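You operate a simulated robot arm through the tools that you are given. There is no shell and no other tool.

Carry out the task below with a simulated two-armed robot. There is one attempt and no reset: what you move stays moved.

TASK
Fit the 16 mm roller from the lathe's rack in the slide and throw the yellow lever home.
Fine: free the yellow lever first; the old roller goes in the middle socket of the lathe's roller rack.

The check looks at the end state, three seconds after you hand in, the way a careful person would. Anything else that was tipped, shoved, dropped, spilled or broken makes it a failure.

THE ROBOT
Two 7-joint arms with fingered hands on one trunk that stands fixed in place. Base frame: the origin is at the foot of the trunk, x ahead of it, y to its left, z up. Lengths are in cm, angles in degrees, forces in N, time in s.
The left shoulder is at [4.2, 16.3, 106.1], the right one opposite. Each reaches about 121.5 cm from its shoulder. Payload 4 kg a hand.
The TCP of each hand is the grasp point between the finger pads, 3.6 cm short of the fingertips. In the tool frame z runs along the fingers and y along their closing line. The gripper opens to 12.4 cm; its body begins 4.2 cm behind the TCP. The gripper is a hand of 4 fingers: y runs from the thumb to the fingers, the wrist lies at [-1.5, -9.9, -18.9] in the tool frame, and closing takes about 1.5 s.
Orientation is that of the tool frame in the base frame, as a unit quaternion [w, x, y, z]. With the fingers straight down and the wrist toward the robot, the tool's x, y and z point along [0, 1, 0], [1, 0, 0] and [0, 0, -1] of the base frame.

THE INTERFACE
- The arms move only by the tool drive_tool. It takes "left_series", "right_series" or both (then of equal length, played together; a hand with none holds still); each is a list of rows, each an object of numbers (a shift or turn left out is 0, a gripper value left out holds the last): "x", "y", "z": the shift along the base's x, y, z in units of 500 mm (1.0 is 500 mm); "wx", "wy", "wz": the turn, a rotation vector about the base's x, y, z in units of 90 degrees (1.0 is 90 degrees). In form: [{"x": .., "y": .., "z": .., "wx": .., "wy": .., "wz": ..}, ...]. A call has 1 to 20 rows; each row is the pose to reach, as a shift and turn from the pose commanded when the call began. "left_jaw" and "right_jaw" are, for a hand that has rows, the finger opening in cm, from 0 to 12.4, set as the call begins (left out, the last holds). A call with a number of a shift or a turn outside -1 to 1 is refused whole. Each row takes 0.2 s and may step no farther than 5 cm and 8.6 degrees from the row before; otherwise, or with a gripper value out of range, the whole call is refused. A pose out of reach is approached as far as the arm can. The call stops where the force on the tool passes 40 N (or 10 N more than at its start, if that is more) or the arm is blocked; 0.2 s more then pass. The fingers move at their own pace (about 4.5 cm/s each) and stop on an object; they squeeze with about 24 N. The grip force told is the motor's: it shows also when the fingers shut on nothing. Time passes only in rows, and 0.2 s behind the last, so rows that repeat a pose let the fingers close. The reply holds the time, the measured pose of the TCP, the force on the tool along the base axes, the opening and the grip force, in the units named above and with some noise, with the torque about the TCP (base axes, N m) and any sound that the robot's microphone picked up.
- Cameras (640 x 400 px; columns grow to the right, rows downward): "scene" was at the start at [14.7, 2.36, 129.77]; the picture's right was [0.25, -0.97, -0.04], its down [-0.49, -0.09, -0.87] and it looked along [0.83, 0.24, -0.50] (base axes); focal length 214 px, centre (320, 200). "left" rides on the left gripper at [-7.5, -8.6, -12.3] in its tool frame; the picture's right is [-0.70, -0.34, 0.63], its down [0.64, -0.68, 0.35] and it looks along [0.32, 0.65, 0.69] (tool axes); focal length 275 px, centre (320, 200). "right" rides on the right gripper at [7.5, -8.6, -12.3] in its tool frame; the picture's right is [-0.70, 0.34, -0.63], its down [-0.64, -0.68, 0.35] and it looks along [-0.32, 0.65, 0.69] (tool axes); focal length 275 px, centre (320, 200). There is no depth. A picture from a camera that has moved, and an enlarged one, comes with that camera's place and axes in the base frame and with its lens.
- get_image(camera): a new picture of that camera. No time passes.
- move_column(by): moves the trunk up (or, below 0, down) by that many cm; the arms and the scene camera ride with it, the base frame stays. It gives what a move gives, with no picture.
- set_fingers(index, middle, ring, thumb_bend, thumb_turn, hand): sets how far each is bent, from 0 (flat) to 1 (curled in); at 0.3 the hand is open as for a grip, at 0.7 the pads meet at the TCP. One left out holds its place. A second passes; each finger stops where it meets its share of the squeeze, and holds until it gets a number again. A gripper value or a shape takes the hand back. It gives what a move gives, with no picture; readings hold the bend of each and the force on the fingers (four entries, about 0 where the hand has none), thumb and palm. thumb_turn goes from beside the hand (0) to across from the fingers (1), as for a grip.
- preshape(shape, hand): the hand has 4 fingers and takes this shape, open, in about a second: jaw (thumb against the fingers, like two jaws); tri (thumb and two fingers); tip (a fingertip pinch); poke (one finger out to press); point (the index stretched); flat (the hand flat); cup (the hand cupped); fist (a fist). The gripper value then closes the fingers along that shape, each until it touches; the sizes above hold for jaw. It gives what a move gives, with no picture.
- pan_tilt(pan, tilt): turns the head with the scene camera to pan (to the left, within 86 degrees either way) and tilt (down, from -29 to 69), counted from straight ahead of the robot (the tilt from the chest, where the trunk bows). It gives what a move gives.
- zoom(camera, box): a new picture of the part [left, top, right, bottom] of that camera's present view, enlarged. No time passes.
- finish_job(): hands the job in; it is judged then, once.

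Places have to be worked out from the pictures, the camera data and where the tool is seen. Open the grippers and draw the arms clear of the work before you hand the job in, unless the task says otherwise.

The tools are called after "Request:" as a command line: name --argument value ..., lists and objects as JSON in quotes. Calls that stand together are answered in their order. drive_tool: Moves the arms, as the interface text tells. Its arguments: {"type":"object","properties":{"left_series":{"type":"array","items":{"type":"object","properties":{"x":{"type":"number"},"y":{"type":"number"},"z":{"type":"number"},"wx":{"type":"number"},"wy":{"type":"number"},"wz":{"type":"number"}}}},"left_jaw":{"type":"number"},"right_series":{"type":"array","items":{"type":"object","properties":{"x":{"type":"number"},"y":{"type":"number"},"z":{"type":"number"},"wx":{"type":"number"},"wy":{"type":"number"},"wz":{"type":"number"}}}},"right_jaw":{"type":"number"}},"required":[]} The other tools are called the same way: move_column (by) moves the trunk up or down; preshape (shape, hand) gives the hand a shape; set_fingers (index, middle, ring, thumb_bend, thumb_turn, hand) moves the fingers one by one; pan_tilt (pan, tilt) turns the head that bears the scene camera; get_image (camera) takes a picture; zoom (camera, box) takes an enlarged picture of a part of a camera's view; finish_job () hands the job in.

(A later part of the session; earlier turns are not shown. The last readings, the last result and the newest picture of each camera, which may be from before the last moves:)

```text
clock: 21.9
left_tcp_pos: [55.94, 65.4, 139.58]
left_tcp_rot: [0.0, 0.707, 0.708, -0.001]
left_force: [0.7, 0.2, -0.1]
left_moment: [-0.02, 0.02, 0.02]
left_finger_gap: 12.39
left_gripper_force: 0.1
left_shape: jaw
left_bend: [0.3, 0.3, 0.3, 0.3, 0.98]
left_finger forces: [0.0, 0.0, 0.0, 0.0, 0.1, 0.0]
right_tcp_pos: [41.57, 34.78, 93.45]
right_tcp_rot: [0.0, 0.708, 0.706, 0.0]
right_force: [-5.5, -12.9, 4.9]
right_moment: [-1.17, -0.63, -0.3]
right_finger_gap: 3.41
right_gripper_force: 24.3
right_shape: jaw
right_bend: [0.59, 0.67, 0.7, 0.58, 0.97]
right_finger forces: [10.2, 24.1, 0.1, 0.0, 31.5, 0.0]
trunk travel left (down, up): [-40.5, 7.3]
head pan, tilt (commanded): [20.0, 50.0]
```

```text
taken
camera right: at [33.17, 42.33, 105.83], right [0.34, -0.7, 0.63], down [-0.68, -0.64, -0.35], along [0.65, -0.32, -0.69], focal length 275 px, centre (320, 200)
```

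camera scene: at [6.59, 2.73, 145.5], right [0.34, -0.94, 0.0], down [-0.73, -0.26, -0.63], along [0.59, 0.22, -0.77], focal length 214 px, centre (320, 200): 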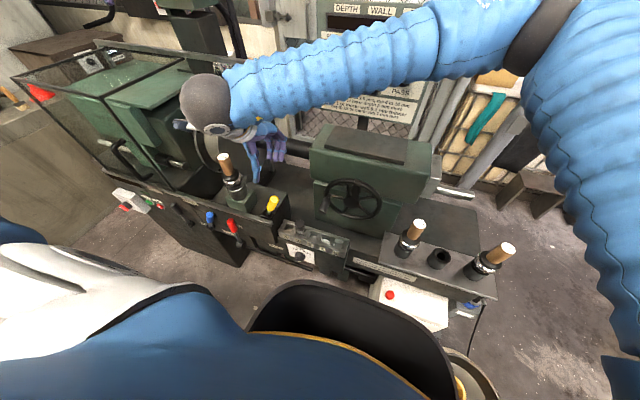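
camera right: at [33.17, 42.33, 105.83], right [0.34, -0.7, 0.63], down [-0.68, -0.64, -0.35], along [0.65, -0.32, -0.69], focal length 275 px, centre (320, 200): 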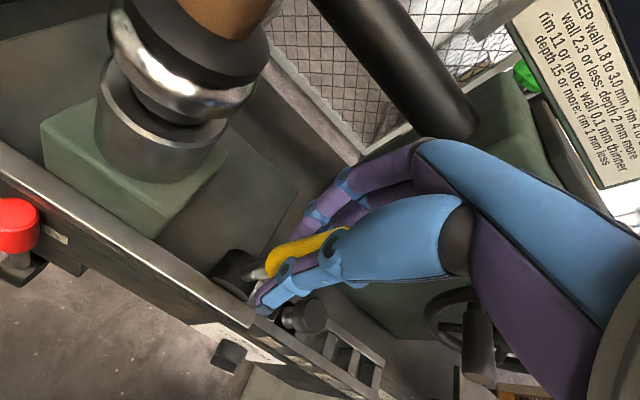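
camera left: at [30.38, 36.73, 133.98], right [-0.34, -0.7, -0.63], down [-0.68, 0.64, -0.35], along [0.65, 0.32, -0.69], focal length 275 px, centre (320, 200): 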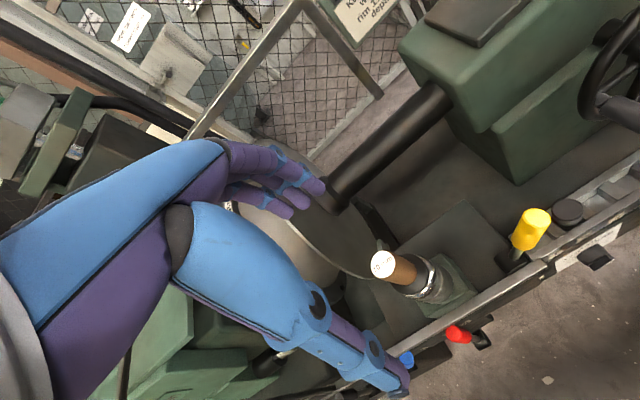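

The lever follows the hand left with about 13 N resistance. I continue along the arc until it stops.

Request:
drive_tool --right_series '[{"y": 0.01, "z": 0.0}, {"y": 0.02, "z": -0.001}, {"y": 0.03, "z": -0.003}, {"y": 0.04, "z": -0.006}, {"y": 0.05, "z": -0.009}, {"y": 0.06, "z": -0.013}]'

Request:
get_image --camera "right"

Request:
zoom --camera "scene" --box '[180, 120, 340, 220]'

```text
clock: 23.3
left_tcp_pos: [55.78, 65.46, 139.83]
left_tcp_rot: [0.0, 0.707, 0.708, 0.0]
left_force: [-0.5, -0.5, 0.0]
left_moment: [0.01, -0.02, 0.01]
left_finger_gap: 12.39
left_gripper_force: 0.1
left_shape: jaw
left_bend: [0.3, 0.3, 0.3, 0.3, 0.98]
left_finger forces: [0.0, 0.1, 0.1, 0.0, 0.0, 0.0]
right_tcp_pos: [41.54, 37.9, 92.9]
right_tcp_rot: [-0.001, 0.706, 0.708, 0.002]
right_force: [-11.5, -6.1, 26.0]
right_moment: [-1.14, -1.27, 0.09]
right_finger_gap: 3.17
right_gripper_force: 24.4
right_shape: jaw
right_bend: [0.73, 0.63, 0.71, 0.59, 0.98]
right_finger forces: [4.4, 15.6, 16.5, 0.0, 36.6, 0.0]
trunk travel left (down, up): [-40.5, 7.3]
head pan, tilt (commanded): [20.0, 50.0]
```

```text
taken
camera right: at [33.01, 45.4, 105.33], right [0.34, -0.7, 0.63], down [-0.68, -0.64, -0.35], along [0.65, -0.31, -0.69], focal length 275 px, centre (320, 200)
```

right: 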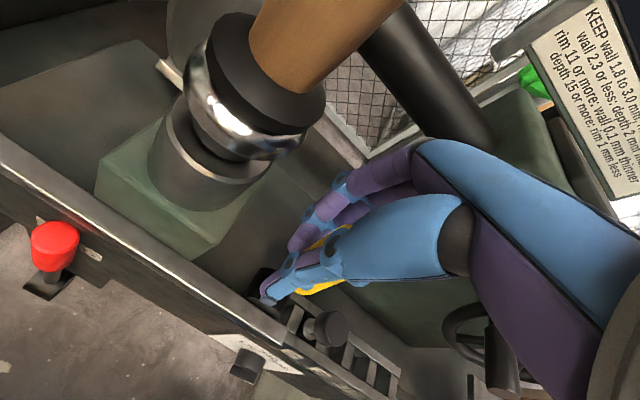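

```text
4.00 times, centred on (260, 170) of scene
camera zoom: at [6.4, 2.56, 145.53], right [0.34, -0.94, 0.0], down [-0.73, -0.26, -0.63], along [0.59, 0.22, -0.77], focal length 858 px, centre (560, 320)
```

zoom: 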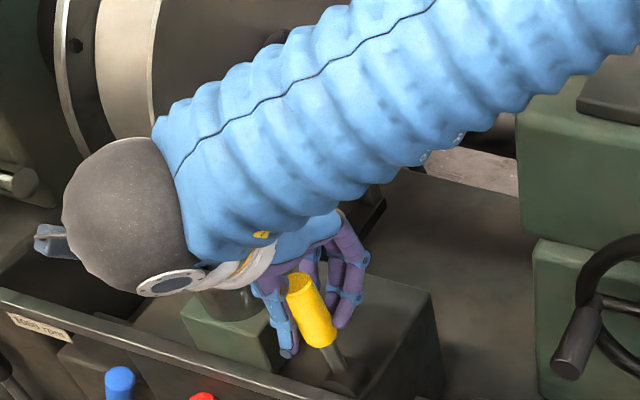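

The lever now leans left of vertical (knob top ≈ y 37.8), with an upward reaction of 26 N suggesting I'm pressing too low. I raise the path slightly and continue left.

Request:
drive_tool --right_series '[{"y": 0.0, "z": 0.008}, {"y": 0.008, "z": 0.012}, {"y": 0.016, "z": 0.014}, {"y": 0.024, "z": 0.014}, {"y": 0.032, "z": 0.012}]'

Request:
zoom --camera "scene" --box '[180, 120, 340, 220]'

Request:
get_image --camera "right"

```text
clock: 24.5
left_tcp_pos: [56.01, 65.4, 139.73]
left_tcp_rot: [0.0, 0.707, 0.707, 0.0]
left_force: [0.2, -0.5, 0.5]
left_moment: [-0.01, -0.01, 0.0]
left_finger_gap: 12.37
left_gripper_force: 0.1
left_shape: jaw
left_bend: [0.3, 0.3, 0.3, 0.3, 0.98]
left_finger forces: [0.0, 0.1, 0.0, 0.0, 0.0, 0.0]
right_tcp_pos: [41.95, 39.42, 93.49]
right_tcp_rot: [0.0, 0.708, 0.707, 0.001]
right_force: [10.0, -1.0, 2.6]
right_moment: [-0.09, -0.31, 0.16]
right_finger_gap: 1.53
right_gripper_force: 24.0
right_shape: jaw
right_bend: [0.74, 0.7, 0.64, 0.65, 1.0]
right_finger forces: [0.1, 5.0, 4.8, 0.1, 0.8, 0.1]
trunk travel left (down, up): [-40.5, 7.3]
head pan, tilt (commanded): [20.0, 50.0]
```

```text
4.00 times, centred on (260, 170) of scene
camera zoom: at [6.7, 2.7, 145.5], right [0.34, -0.94, 0.0], down [-0.73, -0.26, -0.63], along [0.59, 0.22, -0.77], focal length 858 px, centre (560, 320)
```

zoom: 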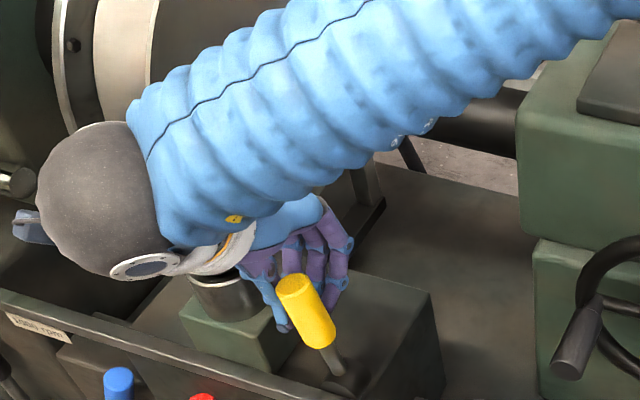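

```text
taken
camera right: at [33.44, 47.01, 105.79], right [0.34, -0.7, 0.63], down [-0.68, -0.64, -0.35], along [0.65, -0.32, -0.69], focal length 275 px, centre (320, 200)
```

right: 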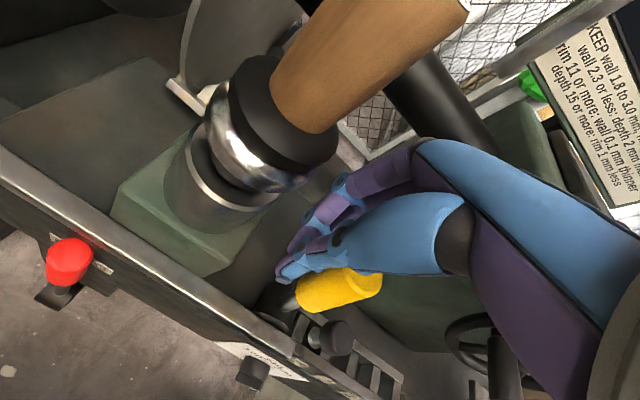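

The knob slipped out to the right side of my fingers, with the lever left leaning about 14° left — not clearly at its stop. I lift clear, move to the right of the knob with closed fingers, and will push it further left from its right side.

Request:
drive_tool --right_series '[{"z": 0.04}, {"z": 0.08}, {"z": 0.13}, {"y": -0.06, "z": 0.13}, {"y": -0.12, "z": 0.13}, {"y": -0.18, "z": 0.13}]' --right_jaw 1

Request:
get_image --camera "right"

Request:
zoom --camera "scene" --box '[180, 120, 340, 220]'

```text
clock: 25.9
left_tcp_pos: [55.93, 65.42, 139.68]
left_tcp_rot: [0.0, 0.707, 0.707, 0.0]
left_force: [0.4, -0.8, 0.8]
left_moment: [0.02, 0.0, 0.01]
left_finger_gap: 12.38
left_gripper_force: 0.0
left_shape: jaw
left_bend: [0.3, 0.3, 0.3, 0.3, 0.98]
left_finger forces: [0.0, 0.0, 0.1, 0.1, 0.1, 0.0]
right_tcp_pos: [41.59, 30.39, 100.07]
right_tcp_rot: [0.0, 0.707, 0.707, 0.001]
right_force: [0.0, -1.1, 0.1]
right_moment: [0.01, -0.01, -0.01]
right_finger_gap: 0.0
right_gripper_force: 24.4
right_shape: jaw
right_bend: [0.7, 0.7, 0.7, 0.72, 1.0]
right_finger forces: [0.1, 0.0, 0.1, 0.0, 0.0, 0.0]
trunk travel left (down, up): [-40.5, 7.3]
head pan, tilt (commanded): [20.0, 50.0]
```

```text
taken
camera right: at [33.18, 37.89, 112.36], right [0.34, -0.7, 0.63], down [-0.68, -0.64, -0.35], along [0.65, -0.32, -0.69], focal length 275 px, centre (320, 200)
```

right: 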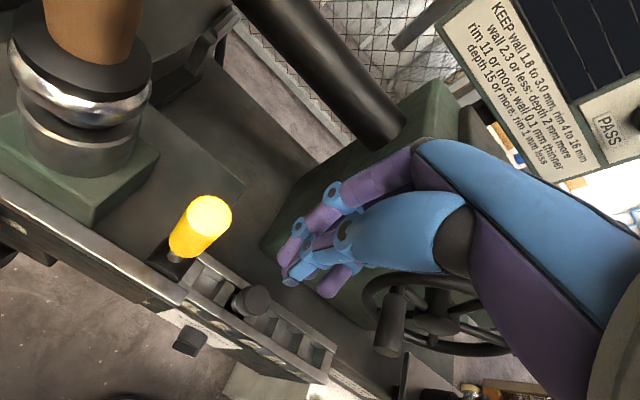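

```text
4.00 times, centred on (260, 170) of scene
camera zoom: at [6.63, 2.55, 145.5], right [0.34, -0.94, -0.01], down [-0.73, -0.26, -0.63], along [0.59, 0.22, -0.77], focal length 858 px, centre (560, 320)
```

zoom: 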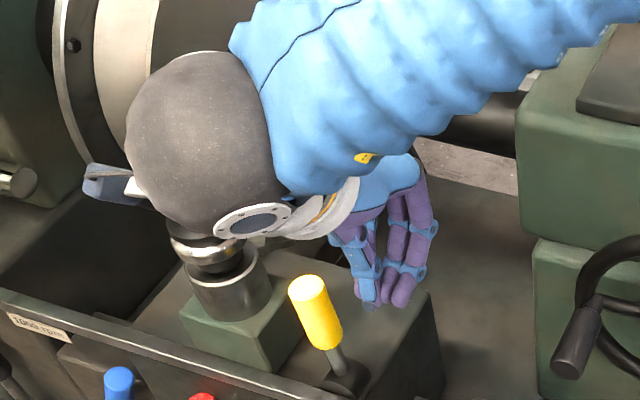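

The lever now stands nearly upright (knob top ≈ y 36.5). I lower the closed fingers to its right and push left slowly, watching for the stop.

Request:
drive_tool --right_series '[{"z": -0.06}, {"z": -0.12}, {"z": -0.16}, {"y": 0.02, "z": -0.16}, {"y": 0.04, "z": -0.16}, {"y": 0.06, "z": -0.16}, {"y": 0.07, "z": -0.16}, {"y": 0.08, "z": -0.16}, {"y": 0.09, "z": -0.16}, {"y": 0.1, "z": -0.16}]'

Request:
zoom --camera "scene" --box '[180, 120, 340, 220]'

Request:
get_image --camera "right"

```text
clock: 28.1
left_tcp_pos: [55.92, 65.58, 139.67]
left_tcp_rot: [0.0, 0.707, 0.708, 0.0]
left_force: [-0.1, -1.3, -0.4]
left_moment: [0.0, 0.04, -0.04]
left_finger_gap: 12.38
left_gripper_force: 0.0
left_shape: jaw
left_bend: [0.3, 0.3, 0.3, 0.3, 0.98]
left_finger forces: [0.1, 0.0, 0.1, 0.1, 0.0, 0.1]
right_tcp_pos: [41.56, 35.21, 91.91]
right_tcp_rot: [0.0, 0.707, 0.708, 0.0]
right_force: [0.1, -0.1, -0.3]
right_moment: [0.02, 0.0, 0.01]
right_finger_gap: 0.01
right_gripper_force: 24.1
right_shape: jaw
right_bend: [0.7, 0.7, 0.7, 0.72, 1.0]
right_finger forces: [0.0, 0.0, 0.0, 0.0, 0.0, 0.0]
trunk travel left (down, up): [-40.5, 7.3]
head pan, tilt (commanded): [20.0, 50.0]
```

```text
4.00 times, centred on (260, 170) of scene
camera zoom: at [6.62, 2.69, 145.5], right [0.34, -0.94, 0.0], down [-0.73, -0.26, -0.63], along [0.59, 0.22, -0.77], focal length 858 px, centre (560, 320)
```

zoom: 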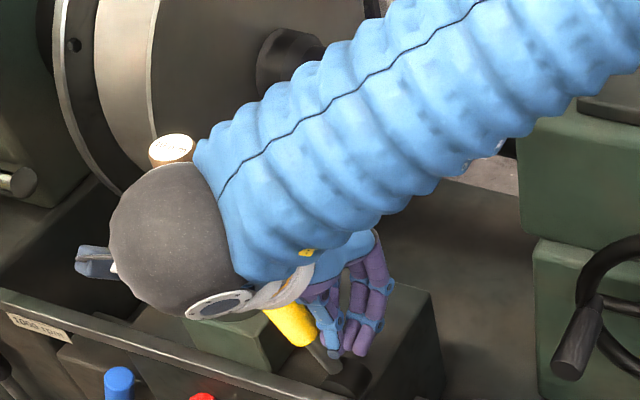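

```text
taken
camera right: at [33.17, 42.9, 104.21], right [0.34, -0.7, 0.63], down [-0.68, -0.64, -0.35], along [0.65, -0.32, -0.69], focal length 275 px, centre (320, 200)
```

right: 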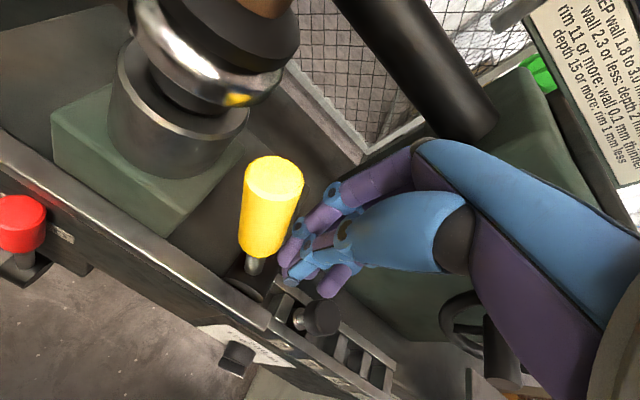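

The lever has now moved well left (knob top ≈ y 41) and my fingers feel no load. I nudge a little further to check whether it is at its stop.

Request:
drive_tool --right_series '[{"y": 0.008}, {"y": 0.016}, {"y": 0.024}, {"y": 0.03}]'

Request:
get_image --camera "right"

```text
clock: 29.1
left_tcp_pos: [55.8, 65.55, 139.86]
left_tcp_rot: [0.0, 0.707, 0.707, 0.0]
left_force: [0.1, 0.6, -0.4]
left_moment: [-0.06, -0.01, 0.01]
left_finger_gap: 12.39
left_gripper_force: 0.1
left_shape: jaw
left_bend: [0.3, 0.3, 0.3, 0.3, 0.98]
left_finger forces: [0.0, 0.0, 0.0, 0.0, 0.1, 0.1]
right_tcp_pos: [41.9, 36.1, 91.79]
right_tcp_rot: [0.005, 0.708, 0.706, -0.004]
right_force: [4.6, -36.9, 5.8]
right_moment: [-0.84, -0.1, -0.01]
right_finger_gap: 0.0
right_gripper_force: 24.3
right_shape: jaw
right_bend: [0.7, 0.7, 0.7, 0.72, 1.0]
right_finger forces: [53.2, 0.0, 0.0, 0.1, 0.0, 0.0]
trunk travel left (down, up): [-40.5, 7.3]
head pan, tilt (commanded): [20.0, 50.0]
stopped in row 4 (right hand): the force on the tool passed its limit at 45 N (the readings are from after the stop); the commanded pose is now the measured one
```

```text
taken
camera right: at [33.42, 43.9, 103.93], right [0.33, -0.69, 0.64], down [-0.68, -0.65, -0.34], along [0.65, -0.33, -0.69], focal length 275 px, centre (320, 200)
```

right: 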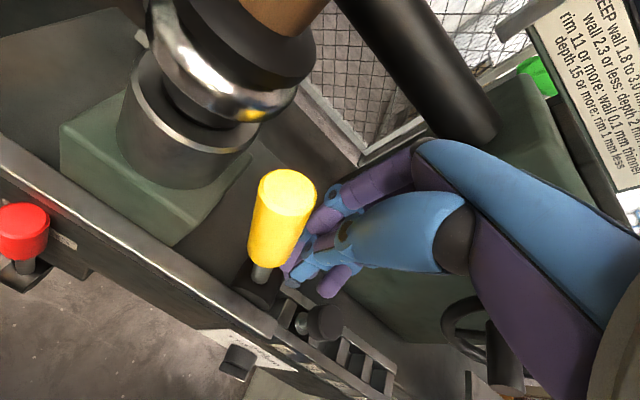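

The lever is firmly at its left stop (45 N reaction). I back off, lift the right hand, and retreat toward the right so the left arm can take the roller.

Request:
drive_tool --right_series '[{"y": -0.02}, {"y": -0.05}, {"y": -0.05, "z": 0.08}, {"y": -0.05, "z": 0.16}, {"y": -0.05, "z": 0.25}, {"y": -0.05, "z": 0.34}, {"y": -0.08, "z": 0.42}, {"y": -0.14, "z": 0.48}, {"x": 0.03, "y": -0.21, "z": 0.54}, {"x": 0.06, "y": -0.28, "z": 0.6}, {"x": 0.09, "y": -0.35, "z": 0.66}, {"x": 0.12, "y": -0.43, "z": 0.7}, {"x": 0.15, "y": -0.51, "z": 0.74}, {"x": 0.18, "y": -0.59, "z": 0.78}, {"x": 0.21, "y": -0.67, "z": 0.8}, {"x": 0.24, "y": -0.75, "z": 0.8}, {"x": 0.26, "y": -0.84, "z": 0.8}, {"x": 0.28, "y": -0.93, "z": 0.8}]' --right_jaw 1

Request:
get_image --camera "scene"

Request:
zoom --camera "scene" --box '[200, 140, 328, 220]'

```text
clock: 32.9
left_tcp_pos: [55.92, 65.42, 139.82]
left_tcp_rot: [0.0, 0.706, 0.708, 0.001]
left_force: [0.7, 0.0, 0.4]
left_moment: [0.03, -0.01, 0.04]
left_finger_gap: 12.39
left_gripper_force: 0.1
left_shape: jaw
left_bend: [0.3, 0.3, 0.3, 0.3, 0.98]
left_finger forces: [0.1, 0.0, 0.0, 0.0, 0.0, 0.1]
right_tcp_pos: [55.73, -10.43, 131.69]
right_tcp_rot: [0.002, 0.707, 0.707, -0.002]
right_force: [-0.1, -0.9, 1.3]
right_moment: [0.05, -0.05, 0.01]
right_finger_gap: 0.0
right_gripper_force: 24.5
right_shape: jaw
right_bend: [0.7, 0.7, 0.7, 0.72, 1.0]
right_finger forces: [0.0, 0.1, 0.0, 0.0, 0.0, 0.0]
trunk travel left (down, up): [-40.5, 7.3]
head pan, tilt (commanded): [20.0, 50.0]
```

```text
taken
camera scene: at [6.61, 2.43, 145.5], right [0.34, -0.94, -0.01], down [-0.73, -0.26, -0.63], along [0.59, 0.22, -0.77], focal length 214 px, centre (320, 200)
```

scene: 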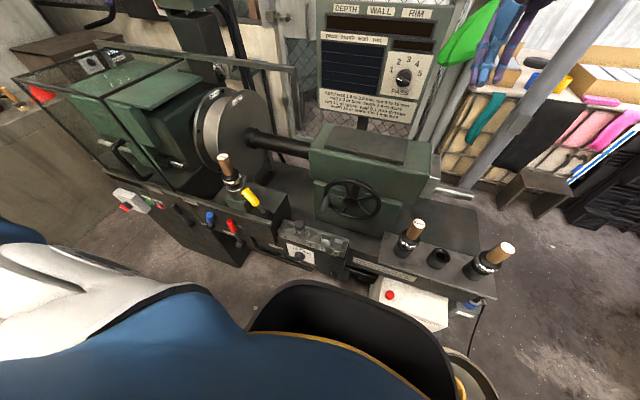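

```text
5.00 times, centred on (264, 180) of scene
camera zoom: at [6.61, 2.43, 145.5], right [0.34, -0.94, -0.01], down [-0.73, -0.26, -0.63], along [0.59, 0.22, -0.77], focal length 1072 px, centre (600, 300)
```

zoom: 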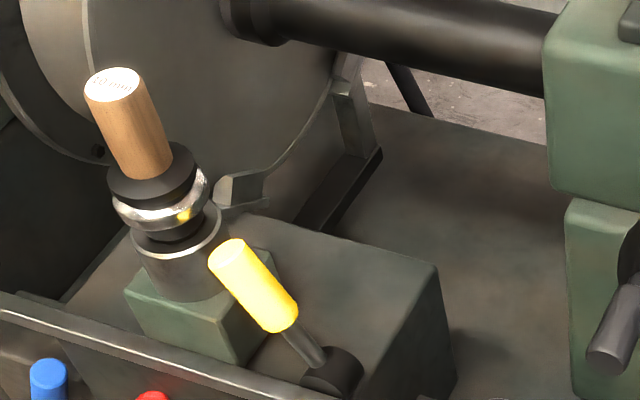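

The lever is free at the left and stays there. Now I park the right hand further right and bring the left hand above the slide roller, yawed 45° so the wrist stays in reach.

Request:
drive_tool --left_series '[{"x": -0.027, "y": -0.041, "z": -0.053, "wz": -0.055}, {"x": -0.055, "y": -0.083, "z": -0.106, "wz": -0.11}, {"x": -0.082, "y": -0.124, "z": -0.159, "wz": -0.165}, {"x": -0.109, "y": -0.165, "z": -0.212, "wz": -0.22}, {"x": -0.137, "y": -0.207, "z": -0.264, "wz": -0.28}, {"x": -0.164, "y": -0.248, "z": -0.317, "wz": -0.335}, {"x": -0.191, "y": -0.289, "z": -0.37, "wz": -0.39}, {"x": -0.219, "y": -0.331, "z": -0.423, "wz": -0.445}, {"x": -0.246, "y": -0.372, "z": -0.476, "wz": -0.5}]' --right_series '[{"y": -0.088}, {"y": -0.176}, {"y": -0.264}, {"y": -0.352}, {"y": -0.44}, {"y": -0.528}, {"y": -0.616}, {"y": -0.704}, {"y": -0.79}]' --left_jaw 8

Request:
get_image --camera "left"

Request:
get_image --camera "scene"

```text
clock: 34.9
left_tcp_pos: [43.51, 46.57, 115.93]
left_tcp_rot: [-0.001, 0.923, 0.384, 0.001]
left_force: [-0.2, -1.0, -0.4]
left_moment: [0.04, 0.03, 0.0]
left_finger_gap: 8.03
left_gripper_force: 0.0
left_shape: jaw
left_bend: [0.36, 0.4, 0.38, 0.52, 0.99]
left_finger forces: [0.1, 0.1, 0.0, 0.1, 0.0, 0.0]
right_tcp_pos: [56.04, -49.72, 131.67]
right_tcp_rot: [0.002, 0.707, 0.707, -0.002]
right_force: [0.2, -0.6, 0.2]
right_moment: [-0.02, -0.01, -0.01]
right_finger_gap: 0.0
right_gripper_force: 23.8
right_shape: jaw
right_bend: [0.7, 0.7, 0.7, 0.72, 1.0]
right_finger forces: [0.0, 0.0, 0.1, 0.0, 0.0, 0.0]
trunk travel left (down, up): [-40.5, 7.3]
head pan, tilt (commanded): [20.0, 50.0]
```

```text
taken
camera left: at [32.0, 47.34, 128.26], right [-0.73, -0.25, -0.64], down [-0.03, 0.94, -0.34], along [0.68, -0.23, -0.69], focal length 275 px, centre (320, 200)
```

left: 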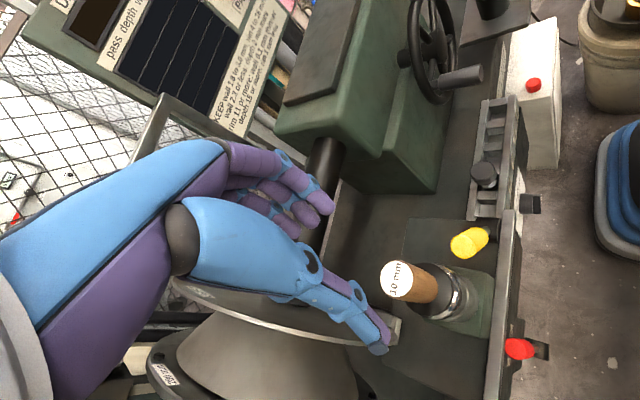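

```text
taken
camera scene: at [6.51, 2.52, 145.51], right [0.34, -0.94, -0.01], down [-0.73, -0.26, -0.63], along [0.59, 0.22, -0.77], focal length 214 px, centre (320, 200)
```

scene: 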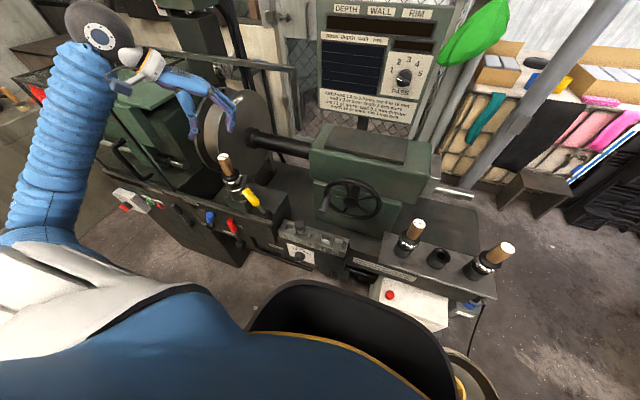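

Handle top centre comes out at about [43.4, 46.8, 104.7], right under the hand. I lower the open left hand around the wooden handle so the fingertips stay just above the dark collar.

Request:
drive_tool --left_series '[{"x": -0.002, "y": 0.004, "z": -0.06}, {"x": -0.002, "y": 0.004, "z": -0.12}, {"x": -0.002, "y": 0.004, "z": -0.17}, {"x": -0.002, "y": 0.004, "z": -0.21}, {"x": -0.002, "y": 0.004, "z": -0.25}, {"x": -0.002, "y": 0.004, "z": -0.276}]' --left_jaw 8

Request:
get_image --camera "left"

Request:
zoom --camera "scene" --box '[160, 100, 320, 200]'

```text
clock: 36.3
left_tcp_pos: [43.52, 47.0, 102.1]
left_tcp_rot: [-0.001, 0.924, 0.382, 0.0]
left_force: [-1.0, 0.3, 0.0]
left_moment: [0.01, 0.02, 0.0]
left_finger_gap: 8.03
left_gripper_force: 0.0
left_shape: jaw
left_bend: [0.36, 0.4, 0.38, 0.52, 0.99]
left_finger forces: [0.0, 0.1, 0.0, 0.0, 0.1, 0.1]
right_tcp_pos: [56.09, -49.62, 131.76]
right_tcp_rot: [0.002, 0.708, 0.707, -0.002]
right_force: [-0.1, 0.4, -0.3]
right_moment: [-0.05, -0.02, -0.01]
right_finger_gap: 0.0
right_gripper_force: 24.1
right_shape: jaw
right_bend: [0.7, 0.7, 0.7, 0.72, 1.0]
right_finger forces: [0.1, 0.0, 0.1, 0.1, 0.0, 0.0]
trunk travel left (down, up): [-40.5, 7.3]
head pan, tilt (commanded): [20.0, 50.0]
```

```text
taken
camera left: at [32.12, 47.83, 114.35], right [-0.73, -0.25, -0.63], down [-0.03, 0.94, -0.34], along [0.68, -0.23, -0.69], focal length 275 px, centre (320, 200)
```

left: 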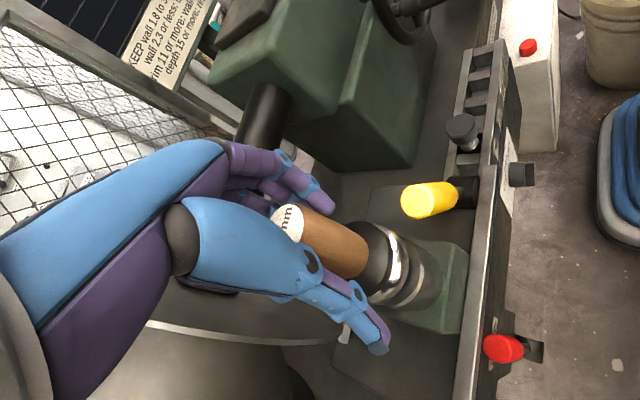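

```text
4.00 times, centred on (240, 150) of scene
camera zoom: at [6.6, 2.62, 145.5], right [0.34, -0.94, 0.0], down [-0.73, -0.26, -0.63], along [0.59, 0.22, -0.77], focal length 858 px, centre (640, 400)
```

zoom: 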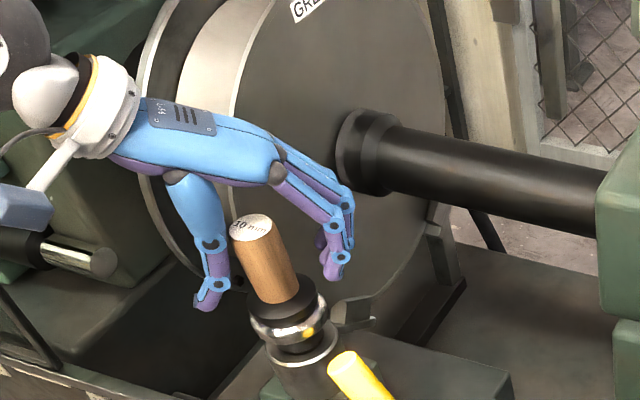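

The handle is centred between thumb and fingers. I close the left hand on it.

Request:
drive_tool --left_series '[{"x": 0}, {"x": 0}, {"x": 0}, {"x": 0}, {"x": 0}, {"x": 0}, {"x": 0}, {"x": 0}]' --left_jaw 1.5

Request:
get_image --camera "left"

```text
clock: 38.1
left_tcp_pos: [43.52, 47.16, 102.05]
left_tcp_rot: [-0.001, 0.923, 0.384, 0.0]
left_force: [3.3, -3.3, 0.3]
left_moment: [-0.36, -0.56, 0.02]
left_finger_gap: 3.37
left_gripper_force: 24.5
left_shape: jaw
left_bend: [0.48, 0.55, 0.6, 0.63, 1.0]
left_finger forces: [17.4, 10.4, 0.0, 0.1, 24.0, 0.1]
right_tcp_pos: [56.15, -49.62, 131.75]
right_tcp_rot: [0.002, 0.707, 0.707, -0.003]
right_force: [-0.6, -0.7, -0.1]
right_moment: [-0.02, 0.02, 0.0]
right_finger_gap: 0.0
right_gripper_force: 23.4
right_shape: jaw
right_bend: [0.7, 0.7, 0.7, 0.72, 1.0]
right_finger forces: [0.0, 0.0, 0.0, 0.1, 0.0, 0.1]
trunk travel left (down, up): [-40.5, 7.3]
head pan, tilt (commanded): [20.0, 50.0]
```

```text
taken
camera left: at [32.16, 47.81, 114.37], right [-0.73, -0.25, -0.63], down [-0.03, 0.94, -0.35], along [0.68, -0.23, -0.69], focal length 275 px, centre (320, 200)
```

left: 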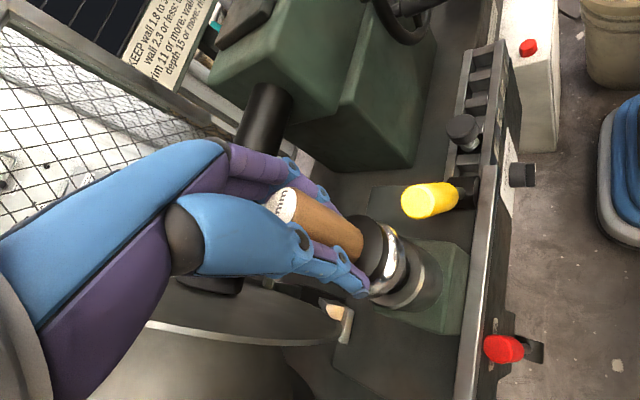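

The handle is gripped (gap 3.4 cm). I lift slowly to feel whether the roller comes free.

Request:
drive_tool --left_series '[{"z": 0.006}, {"z": 0.012}, {"z": 0.02}, {"z": 0.03}]'

Request:
zoom --camera "scene" --box '[160, 100, 320, 200]'

```text
clock: 39.1
left_tcp_pos: [43.5, 47.14, 103.71]
left_tcp_rot: [0.0, 0.924, 0.383, 0.0]
left_force: [4.3, -4.2, -5.2]
left_moment: [-0.4, -0.44, 0.05]
left_finger_gap: 3.37
left_gripper_force: 23.6
left_shape: jaw
left_bend: [0.48, 0.55, 0.6, 0.63, 1.0]
left_finger forces: [17.4, 10.1, 0.0, 0.0, 22.9, 0.1]
right_tcp_pos: [56.21, -49.5, 131.76]
right_tcp_rot: [0.003, 0.708, 0.706, -0.003]
right_force: [0.4, 0.0, -0.3]
right_moment: [0.01, 0.01, 0.0]
right_finger_gap: 0.04
right_gripper_force: 23.9
right_shape: jaw
right_bend: [0.7, 0.7, 0.7, 0.72, 1.0]
right_finger forces: [0.0, 0.0, 0.1, 0.1, 0.0, 0.1]
trunk travel left (down, up): [-40.5, 7.3]
head pan, tilt (commanded): [20.0, 50.0]
```

```text
4.00 times, centred on (240, 150) of scene
camera zoom: at [6.67, 2.61, 145.49], right [0.34, -0.94, -0.01], down [-0.73, -0.26, -0.63], along [0.59, 0.22, -0.77], focal length 858 px, centre (640, 400)
```

zoom: 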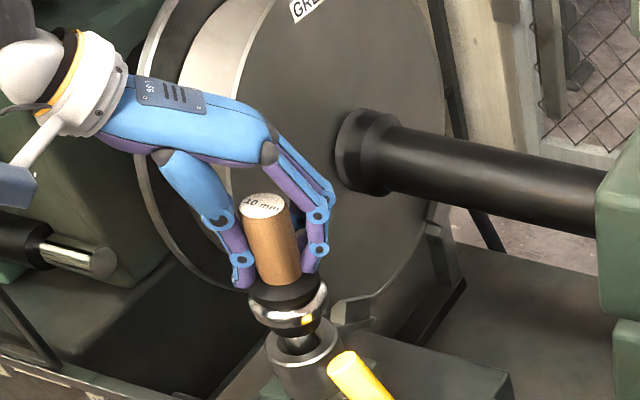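

The roller slides up freely with only about 5 N of weight, so the lever is free. I keep lifting until the peg is clear of the socket.

Request:
drive_tool --left_series '[{"z": 0.03}, {"z": 0.06}, {"z": 0.1}, {"z": 0.15}, {"z": 0.2}, {"z": 0.26}, {"z": 0.32}]'

Request:
zoom --camera "scene" --box '[140, 70, 332, 190]'

Request:
get_image --camera "left"

```text
clock: 40.7
left_tcp_pos: [43.56, 47.09, 119.54]
left_tcp_rot: [-0.002, 0.924, 0.384, 0.0]
left_force: [0.0, -0.3, -4.2]
left_moment: [0.0, 0.03, 0.0]
left_finger_gap: 3.16
left_gripper_force: 24.0
left_shape: jaw
left_bend: [0.48, 0.56, 0.6, 0.63, 1.0]
left_finger forces: [16.1, 8.9, 0.1, 0.1, 24.9, 0.0]
right_tcp_pos: [56.02, -49.51, 131.74]
right_tcp_rot: [0.002, 0.707, 0.707, -0.002]
right_force: [-0.8, -0.9, -0.7]
right_moment: [-0.01, -0.04, 0.02]
right_finger_gap: 0.0
right_gripper_force: 23.5
right_shape: jaw
right_bend: [0.7, 0.7, 0.7, 0.72, 1.0]
right_finger forces: [0.1, 0.1, 0.0, 0.0, 0.1, 0.1]
trunk travel left (down, up): [-40.5, 7.3]
head pan, tilt (commanded): [20.0, 50.0]
```

```text
3.33 times, centred on (236, 130) of scene
camera zoom: at [6.63, 2.61, 145.5], right [0.34, -0.94, 0.0], down [-0.73, -0.26, -0.63], along [0.59, 0.22, -0.77], focal length 715 px, centre (600, 433)
```

zoom: 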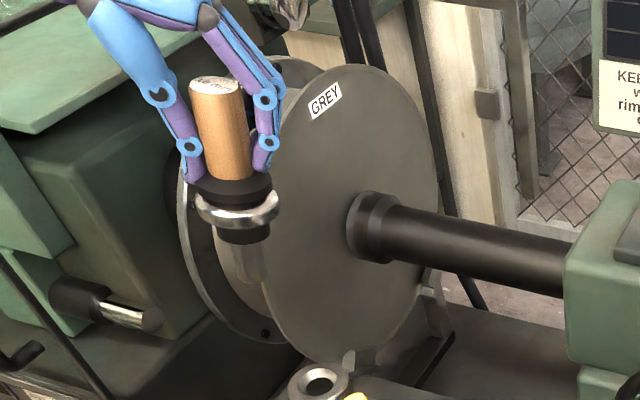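

```text
taken
camera left: at [32.2, 47.83, 131.86], right [-0.73, -0.25, -0.63], down [-0.03, 0.94, -0.35], along [0.68, -0.24, -0.69], focal length 275 px, centre (320, 200)
```

left: 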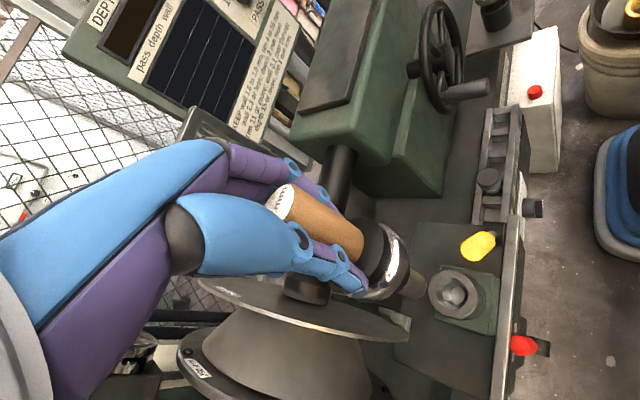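

The old roller is out and hangs straight in the hand. I carry it across at this height toward the rack, well above the lever, handwheel and 6 mm roller.

Request:
drive_tool --left_series '[{"x": 0.003, "y": -0.06}, {"x": 0.006, "y": -0.13}, {"x": 0.01, "y": -0.21}, {"x": 0.014, "y": -0.29}, {"x": 0.018, "y": -0.37}, {"x": 0.022, "y": -0.45}, {"x": 0.026, "y": -0.53}, {"x": 0.03, "y": -0.61}, {"x": 0.034, "y": -0.69}, {"x": 0.038, "y": -0.77}, {"x": 0.042, "y": -0.85}, {"x": 0.046, "y": -0.93}, {"x": 0.048, "y": -1.0}]'

Request:
get_image --camera "left"

Request:
get_image --camera "scene"

```text
clock: 43.5
left_tcp_pos: [45.99, -2.97, 119.62]
left_tcp_rot: [-0.001, 0.923, 0.384, 0.0]
left_force: [-0.2, -0.8, -5.2]
left_moment: [0.06, 0.0, 0.01]
left_finger_gap: 3.08
left_gripper_force: 24.0
left_shape: jaw
left_bend: [0.49, 0.56, 0.6, 0.64, 1.0]
left_finger forces: [16.2, 9.3, 0.0, 0.0, 24.1, 0.1]
right_tcp_pos: [56.2, -49.62, 131.64]
right_tcp_rot: [0.002, 0.707, 0.707, -0.002]
right_force: [0.4, 0.1, 0.9]
right_moment: [-0.02, 0.02, 0.01]
right_finger_gap: 0.01
right_gripper_force: 24.1
right_shape: jaw
right_bend: [0.7, 0.7, 0.7, 0.72, 1.0]
right_finger forces: [0.1, 0.1, 0.1, 0.0, 0.0, 0.1]
trunk travel left (down, up): [-40.5, 7.3]
head pan, tilt (commanded): [20.0, 50.0]
```

```text
taken
camera left: at [34.56, -2.29, 131.8], right [-0.73, -0.25, -0.63], down [-0.03, 0.94, -0.34], along [0.68, -0.23, -0.69], focal length 275 px, centre (320, 200)
```

left: 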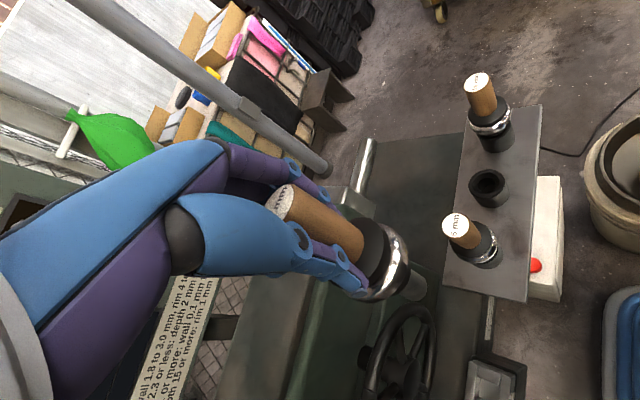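

```text
taken
camera scene: at [6.67, 2.44, 145.5], right [0.34, -0.94, -0.01], down [-0.73, -0.26, -0.63], along [0.59, 0.22, -0.77], focal length 214 px, centre (320, 200)
```

scene: 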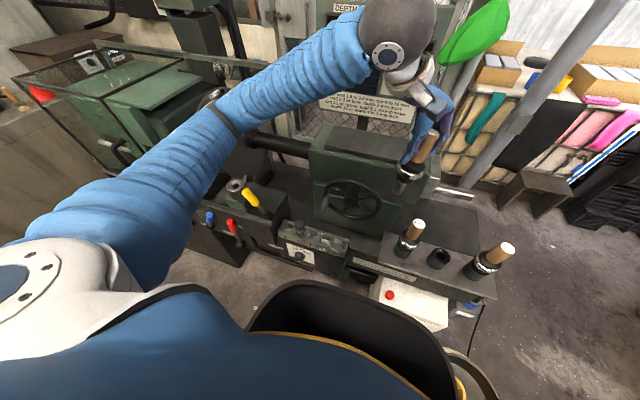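

The rack is in clear view of the left camera. I zoom on it to refine the middle socket's position, and on the held roller's peg.

Request:
zoom --camera "left" --box '[420, 60, 580, 160]'

Request:
zoom --camera "left" --box '[420, 150, 580, 250]'

Request:
zoom --camera "left" --box '[300, 210, 460, 310]'

Request:
zoom --camera "scene" --box '[376, 120, 504, 200]'

```text
4.00 times, centred on (500, 110) of left
camera zoom: at [34.56, -2.29, 131.8], right [-0.73, -0.25, -0.63], down [-0.03, 0.94, -0.34], along [0.68, -0.23, -0.69], focal length 1101 px, centre (-400, 560)
```

zoom: 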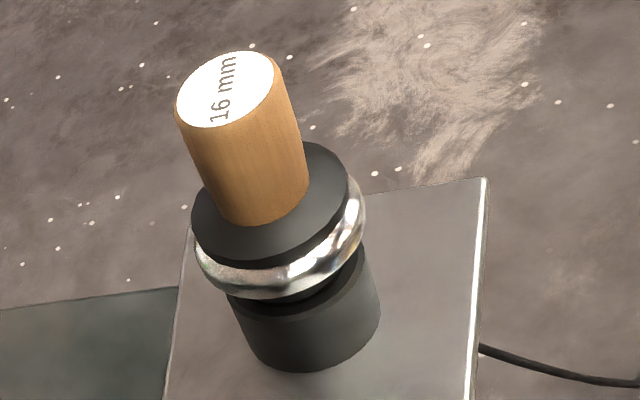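

```text
4.00 times, centred on (500, 200) of left
camera zoom: at [34.56, -2.29, 131.8], right [-0.73, -0.25, -0.63], down [-0.03, 0.94, -0.34], along [0.68, -0.23, -0.69], focal length 1101 px, centre (-400, 200)
```

zoom: 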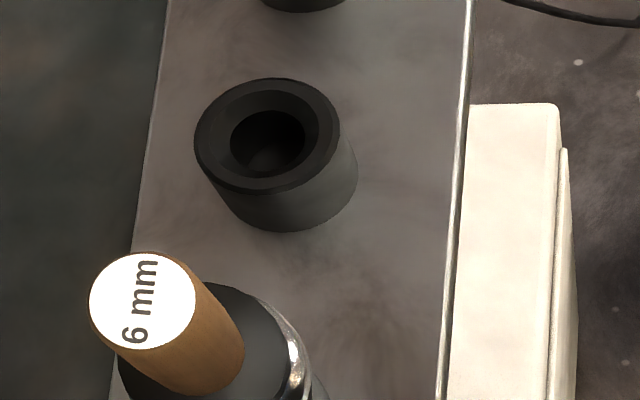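

```text
4.00 times, centred on (380, 260) of left
camera zoom: at [34.56, -2.29, 131.8], right [-0.73, -0.25, -0.63], down [-0.03, 0.94, -0.34], along [0.68, -0.23, -0.69], focal length 1101 px, centre (80, -40)
```

zoom: 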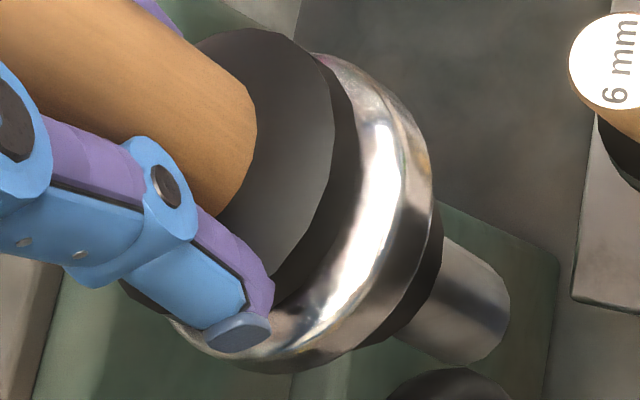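

```text
5.00 times, centred on (440, 160) of scene
camera zoom: at [6.67, 2.44, 145.5], right [0.34, -0.94, -0.01], down [-0.73, -0.26, -0.63], along [0.59, 0.22, -0.77], focal length 1072 px, centre (-280, 400)
```

zoom: 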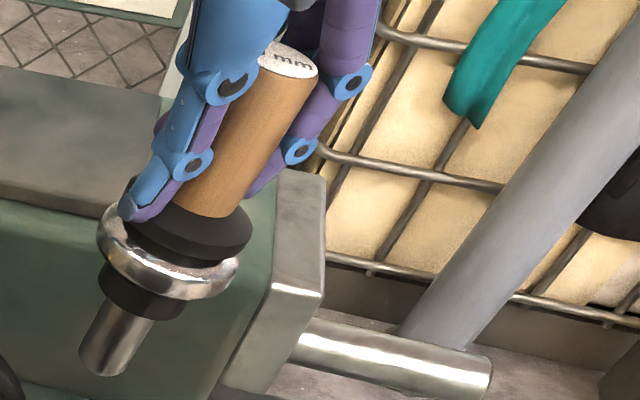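

The old roller is tilted about 7–8° in my grip (pin end displaced toward +y). I rotate the hand slightly to compensate and carry it over the middle socket, then re-check its verticality.

Request:
drive_tool --left_series '[{"y": -0.06, "wx": -0.02}, {"y": -0.13, "wx": -0.04}, {"y": -0.21, "wx": -0.06}, {"y": -0.29, "wx": -0.085}, {"y": -0.35, "wx": -0.085}, {"x": -0.004, "y": -0.388, "wx": -0.085}, {"x": -0.004, "y": -0.388, "z": -0.06, "wx": -0.085}, {"x": -0.004, "y": -0.388, "z": -0.12, "wx": -0.085}, {"x": -0.004, "y": -0.388, "z": -0.18, "wx": -0.085}, {"x": -0.004, "y": -0.388, "z": -0.24, "wx": -0.085}]'

Request:
get_image --camera "left"

Request:
zoom --camera "scene" --box '[376, 160, 536, 260]'

Request:
zoom --camera "left" --box '[300, 210, 460, 310]'

```text
clock: 45.7
left_tcp_pos: [45.74, -22.32, 107.46]
left_tcp_rot: [0.062, 0.922, 0.382, -0.026]
left_force: [0.0, 0.1, -4.4]
left_moment: [0.04, 0.02, -0.01]
left_finger_gap: 3.06
left_gripper_force: 23.9
left_shape: jaw
left_bend: [0.49, 0.56, 0.6, 0.64, 1.0]
left_finger forces: [16.0, 9.4, 0.0, 0.0, 24.0, 0.0]
right_tcp_pos: [56.2, -49.62, 131.71]
right_tcp_rot: [0.002, 0.708, 0.707, -0.002]
right_force: [0.0, 0.4, 0.4]
right_moment: [0.0, -0.01, 0.0]
right_finger_gap: 0.0
right_gripper_force: 23.4
right_shape: jaw
right_bend: [0.7, 0.7, 0.7, 0.72, 1.0]
right_finger forces: [0.0, 0.1, 0.0, 0.0, 0.0, 0.0]
trunk travel left (down, up): [-40.5, 7.3]
head pan, tilt (commanded): [20.0, 50.0]
```

```text
taken
camera left: at [34.33, -19.96, 119.53], right [-0.73, -0.34, -0.59], down [-0.03, 0.88, -0.47], along [0.68, -0.33, -0.65], focal length 275 px, centre (320, 200)
```

left: 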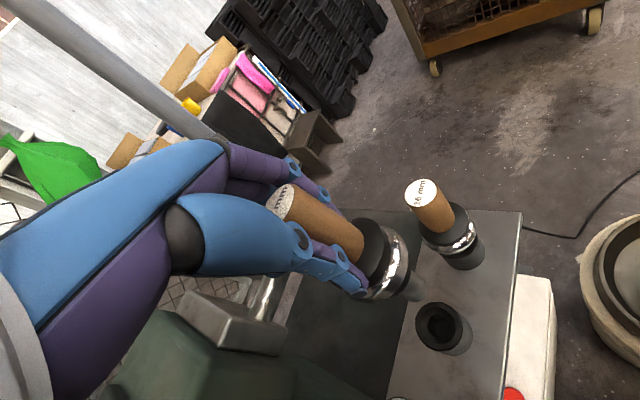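

```text
4.00 times, centred on (456, 210) of scene
camera zoom: at [6.67, 2.6, 145.49], right [0.34, -0.94, -0.01], down [-0.73, -0.26, -0.63], along [0.59, 0.22, -0.77], focal length 858 px, centre (-224, 160)
```

zoom: 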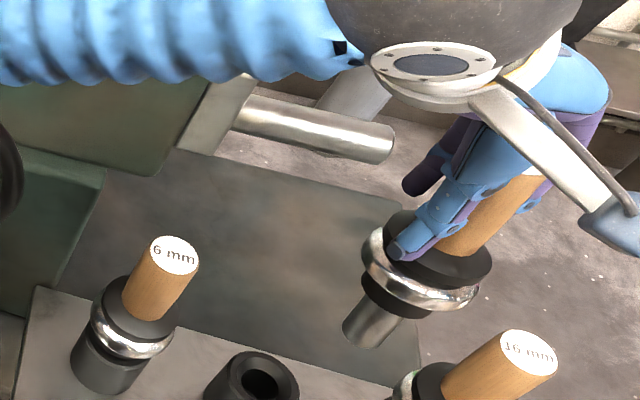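

```text
4.00 times, centred on (380, 260) of left
camera zoom: at [34.33, -19.96, 119.53], right [-0.73, -0.34, -0.59], down [-0.03, 0.88, -0.47], along [0.68, -0.33, -0.65], focal length 1101 px, centre (80, -40)
```

zoom: 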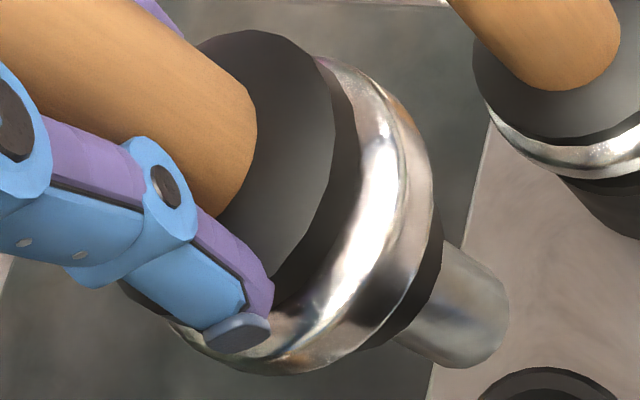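

Close to vertical now. I zoom in tighter from both cameras to measure the axis tilt and the pin's offset from the socket.

Request:
zoom --camera "scene" --box '[440, 195, 536, 255]'

Request:
zoom --camera "scene" --box '[400, 215, 528, 295]'

Request:
zoom --camera "left" --box '[340, 240, 500, 340]'

```text
6.67 times, centred on (488, 225) of scene
camera zoom: at [6.67, 2.6, 145.49], right [0.34, -0.94, -0.01], down [-0.73, -0.26, -0.63], along [0.59, 0.22, -0.77], focal length 1430 px, centre (-800, 33)
```

zoom: 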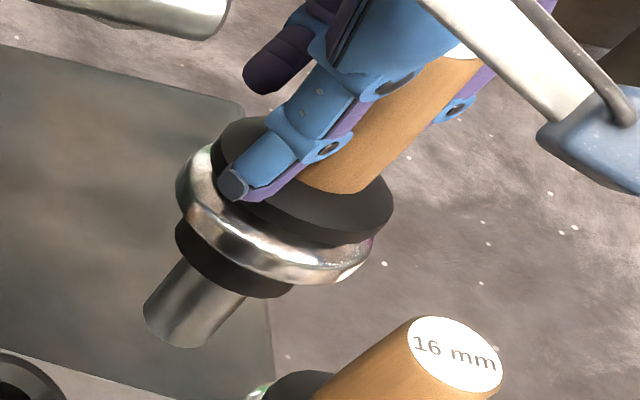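

```text
5.00 times, centred on (464, 255) of scene
camera zoom: at [6.67, 2.6, 145.49], right [0.34, -0.94, -0.01], down [-0.73, -0.26, -0.63], along [0.59, 0.22, -0.77], focal length 1072 px, centre (-400, -75)
```

zoom: 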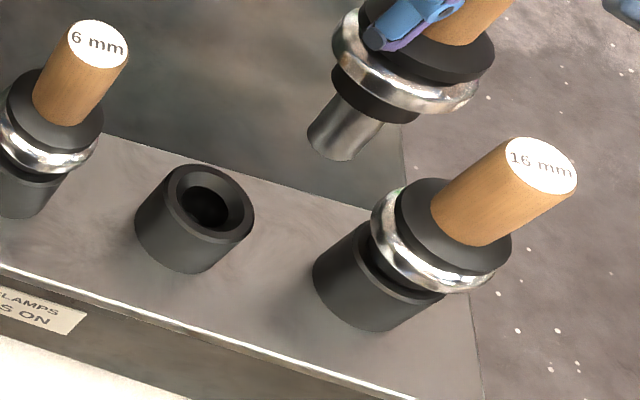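

```text
4.00 times, centred on (420, 290) of left
camera zoom: at [34.33, -19.96, 119.53], right [-0.73, -0.34, -0.59], down [-0.03, 0.88, -0.47], along [0.68, -0.33, -0.65], focal length 1101 px, centre (-80, -160)
```

zoom: 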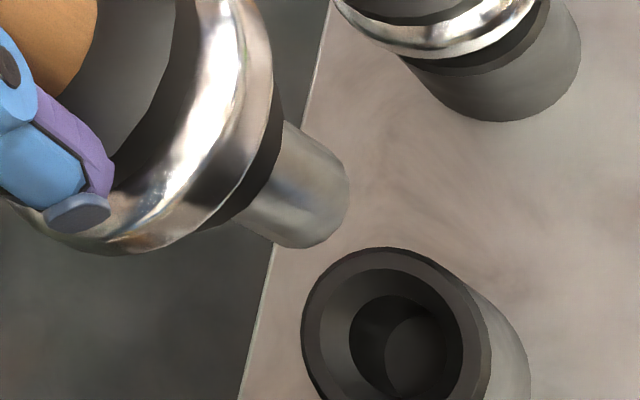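

I estimate the pin end at about [44.3, -23.9, 95] and the middle socket axis at [45.6, -22.6, 83.9]; its wide chamfer is forgiving. I correct the small residual tilt, shift the pin over the socket, and lower to just above it.

Request:
drive_tool --left_series '[{"x": 0.006, "y": 0.006, "wx": 0.01, "wy": -0.007}, {"x": 0.013, "y": 0.012, "wx": 0.02, "wy": -0.015}, {"x": 0.02, "y": 0.018, "z": -0.04, "wx": 0.02, "wy": -0.015}, {"x": 0.02, "y": 0.018, "z": -0.09, "wx": 0.02, "wy": -0.015}, {"x": 0.02, "y": 0.018, "z": -0.13, "wx": 0.02, "wy": -0.015}, {"x": 0.02, "y": 0.018, "z": -0.17, "wx": 0.02, "wy": -0.015}]'

Request:
zoom --camera "left" --box '[340, 220, 500, 320]'

Request:
zoom --camera "scene" --box '[400, 210, 528, 290]'

```text
clock: 47.1
left_tcp_pos: [46.67, -21.28, 99.12]
left_tcp_rot: [0.05, 0.923, 0.382, -0.009]
left_force: [-1.0, -0.1, -3.7]
left_moment: [0.07, -0.01, -0.03]
left_finger_gap: 3.04
left_gripper_force: 23.8
left_shape: jaw
left_bend: [0.49, 0.56, 0.6, 0.64, 1.0]
left_finger forces: [16.0, 9.5, 0.1, 0.0, 23.7, 0.1]
right_tcp_pos: [56.09, -49.57, 131.65]
right_tcp_rot: [0.002, 0.707, 0.707, -0.003]
right_force: [0.2, -0.7, 0.3]
right_moment: [0.04, -0.02, -0.03]
right_finger_gap: 0.0
right_gripper_force: 23.9
right_shape: jaw
right_bend: [0.7, 0.7, 0.7, 0.72, 1.0]
right_finger forces: [0.0, 0.0, 0.1, 0.0, 0.0, 0.1]
trunk travel left (down, up): [-40.5, 7.3]
head pan, tilt (commanded): [20.0, 50.0]
```

```text
4.00 times, centred on (420, 270) of left
camera zoom: at [35.04, -19.35, 111.01], right [-0.72, -0.32, -0.62], down [-0.02, 0.9, -0.44], along [0.7, -0.3, -0.65], focal length 1101 px, centre (-80, -80)
```

zoom: 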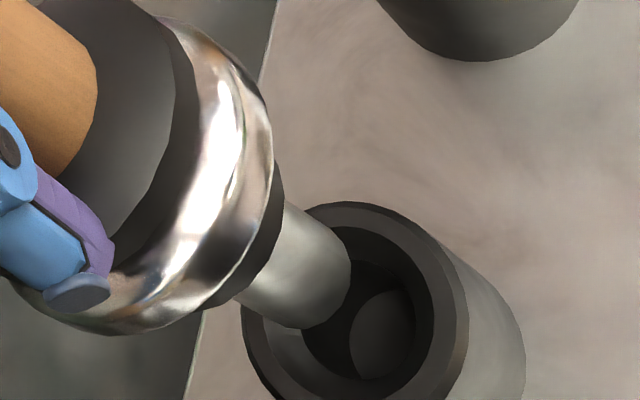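

```text
5.00 times, centred on (464, 250) of scene
camera zoom: at [6.65, 2.6, 145.49], right [0.34, -0.94, -0.01], down [-0.73, -0.26, -0.63], along [0.59, 0.22, -0.77], focal length 1072 px, centre (-400, -50)
```

zoom: 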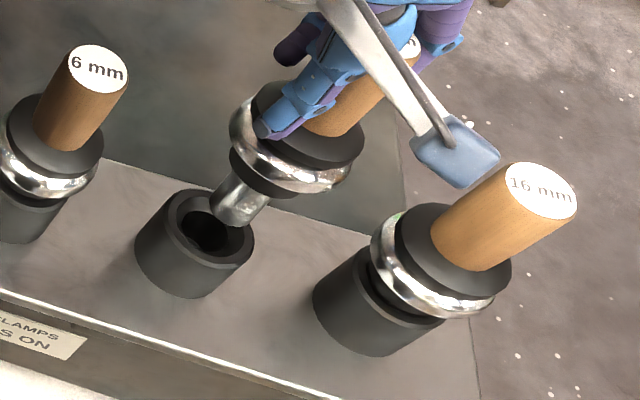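

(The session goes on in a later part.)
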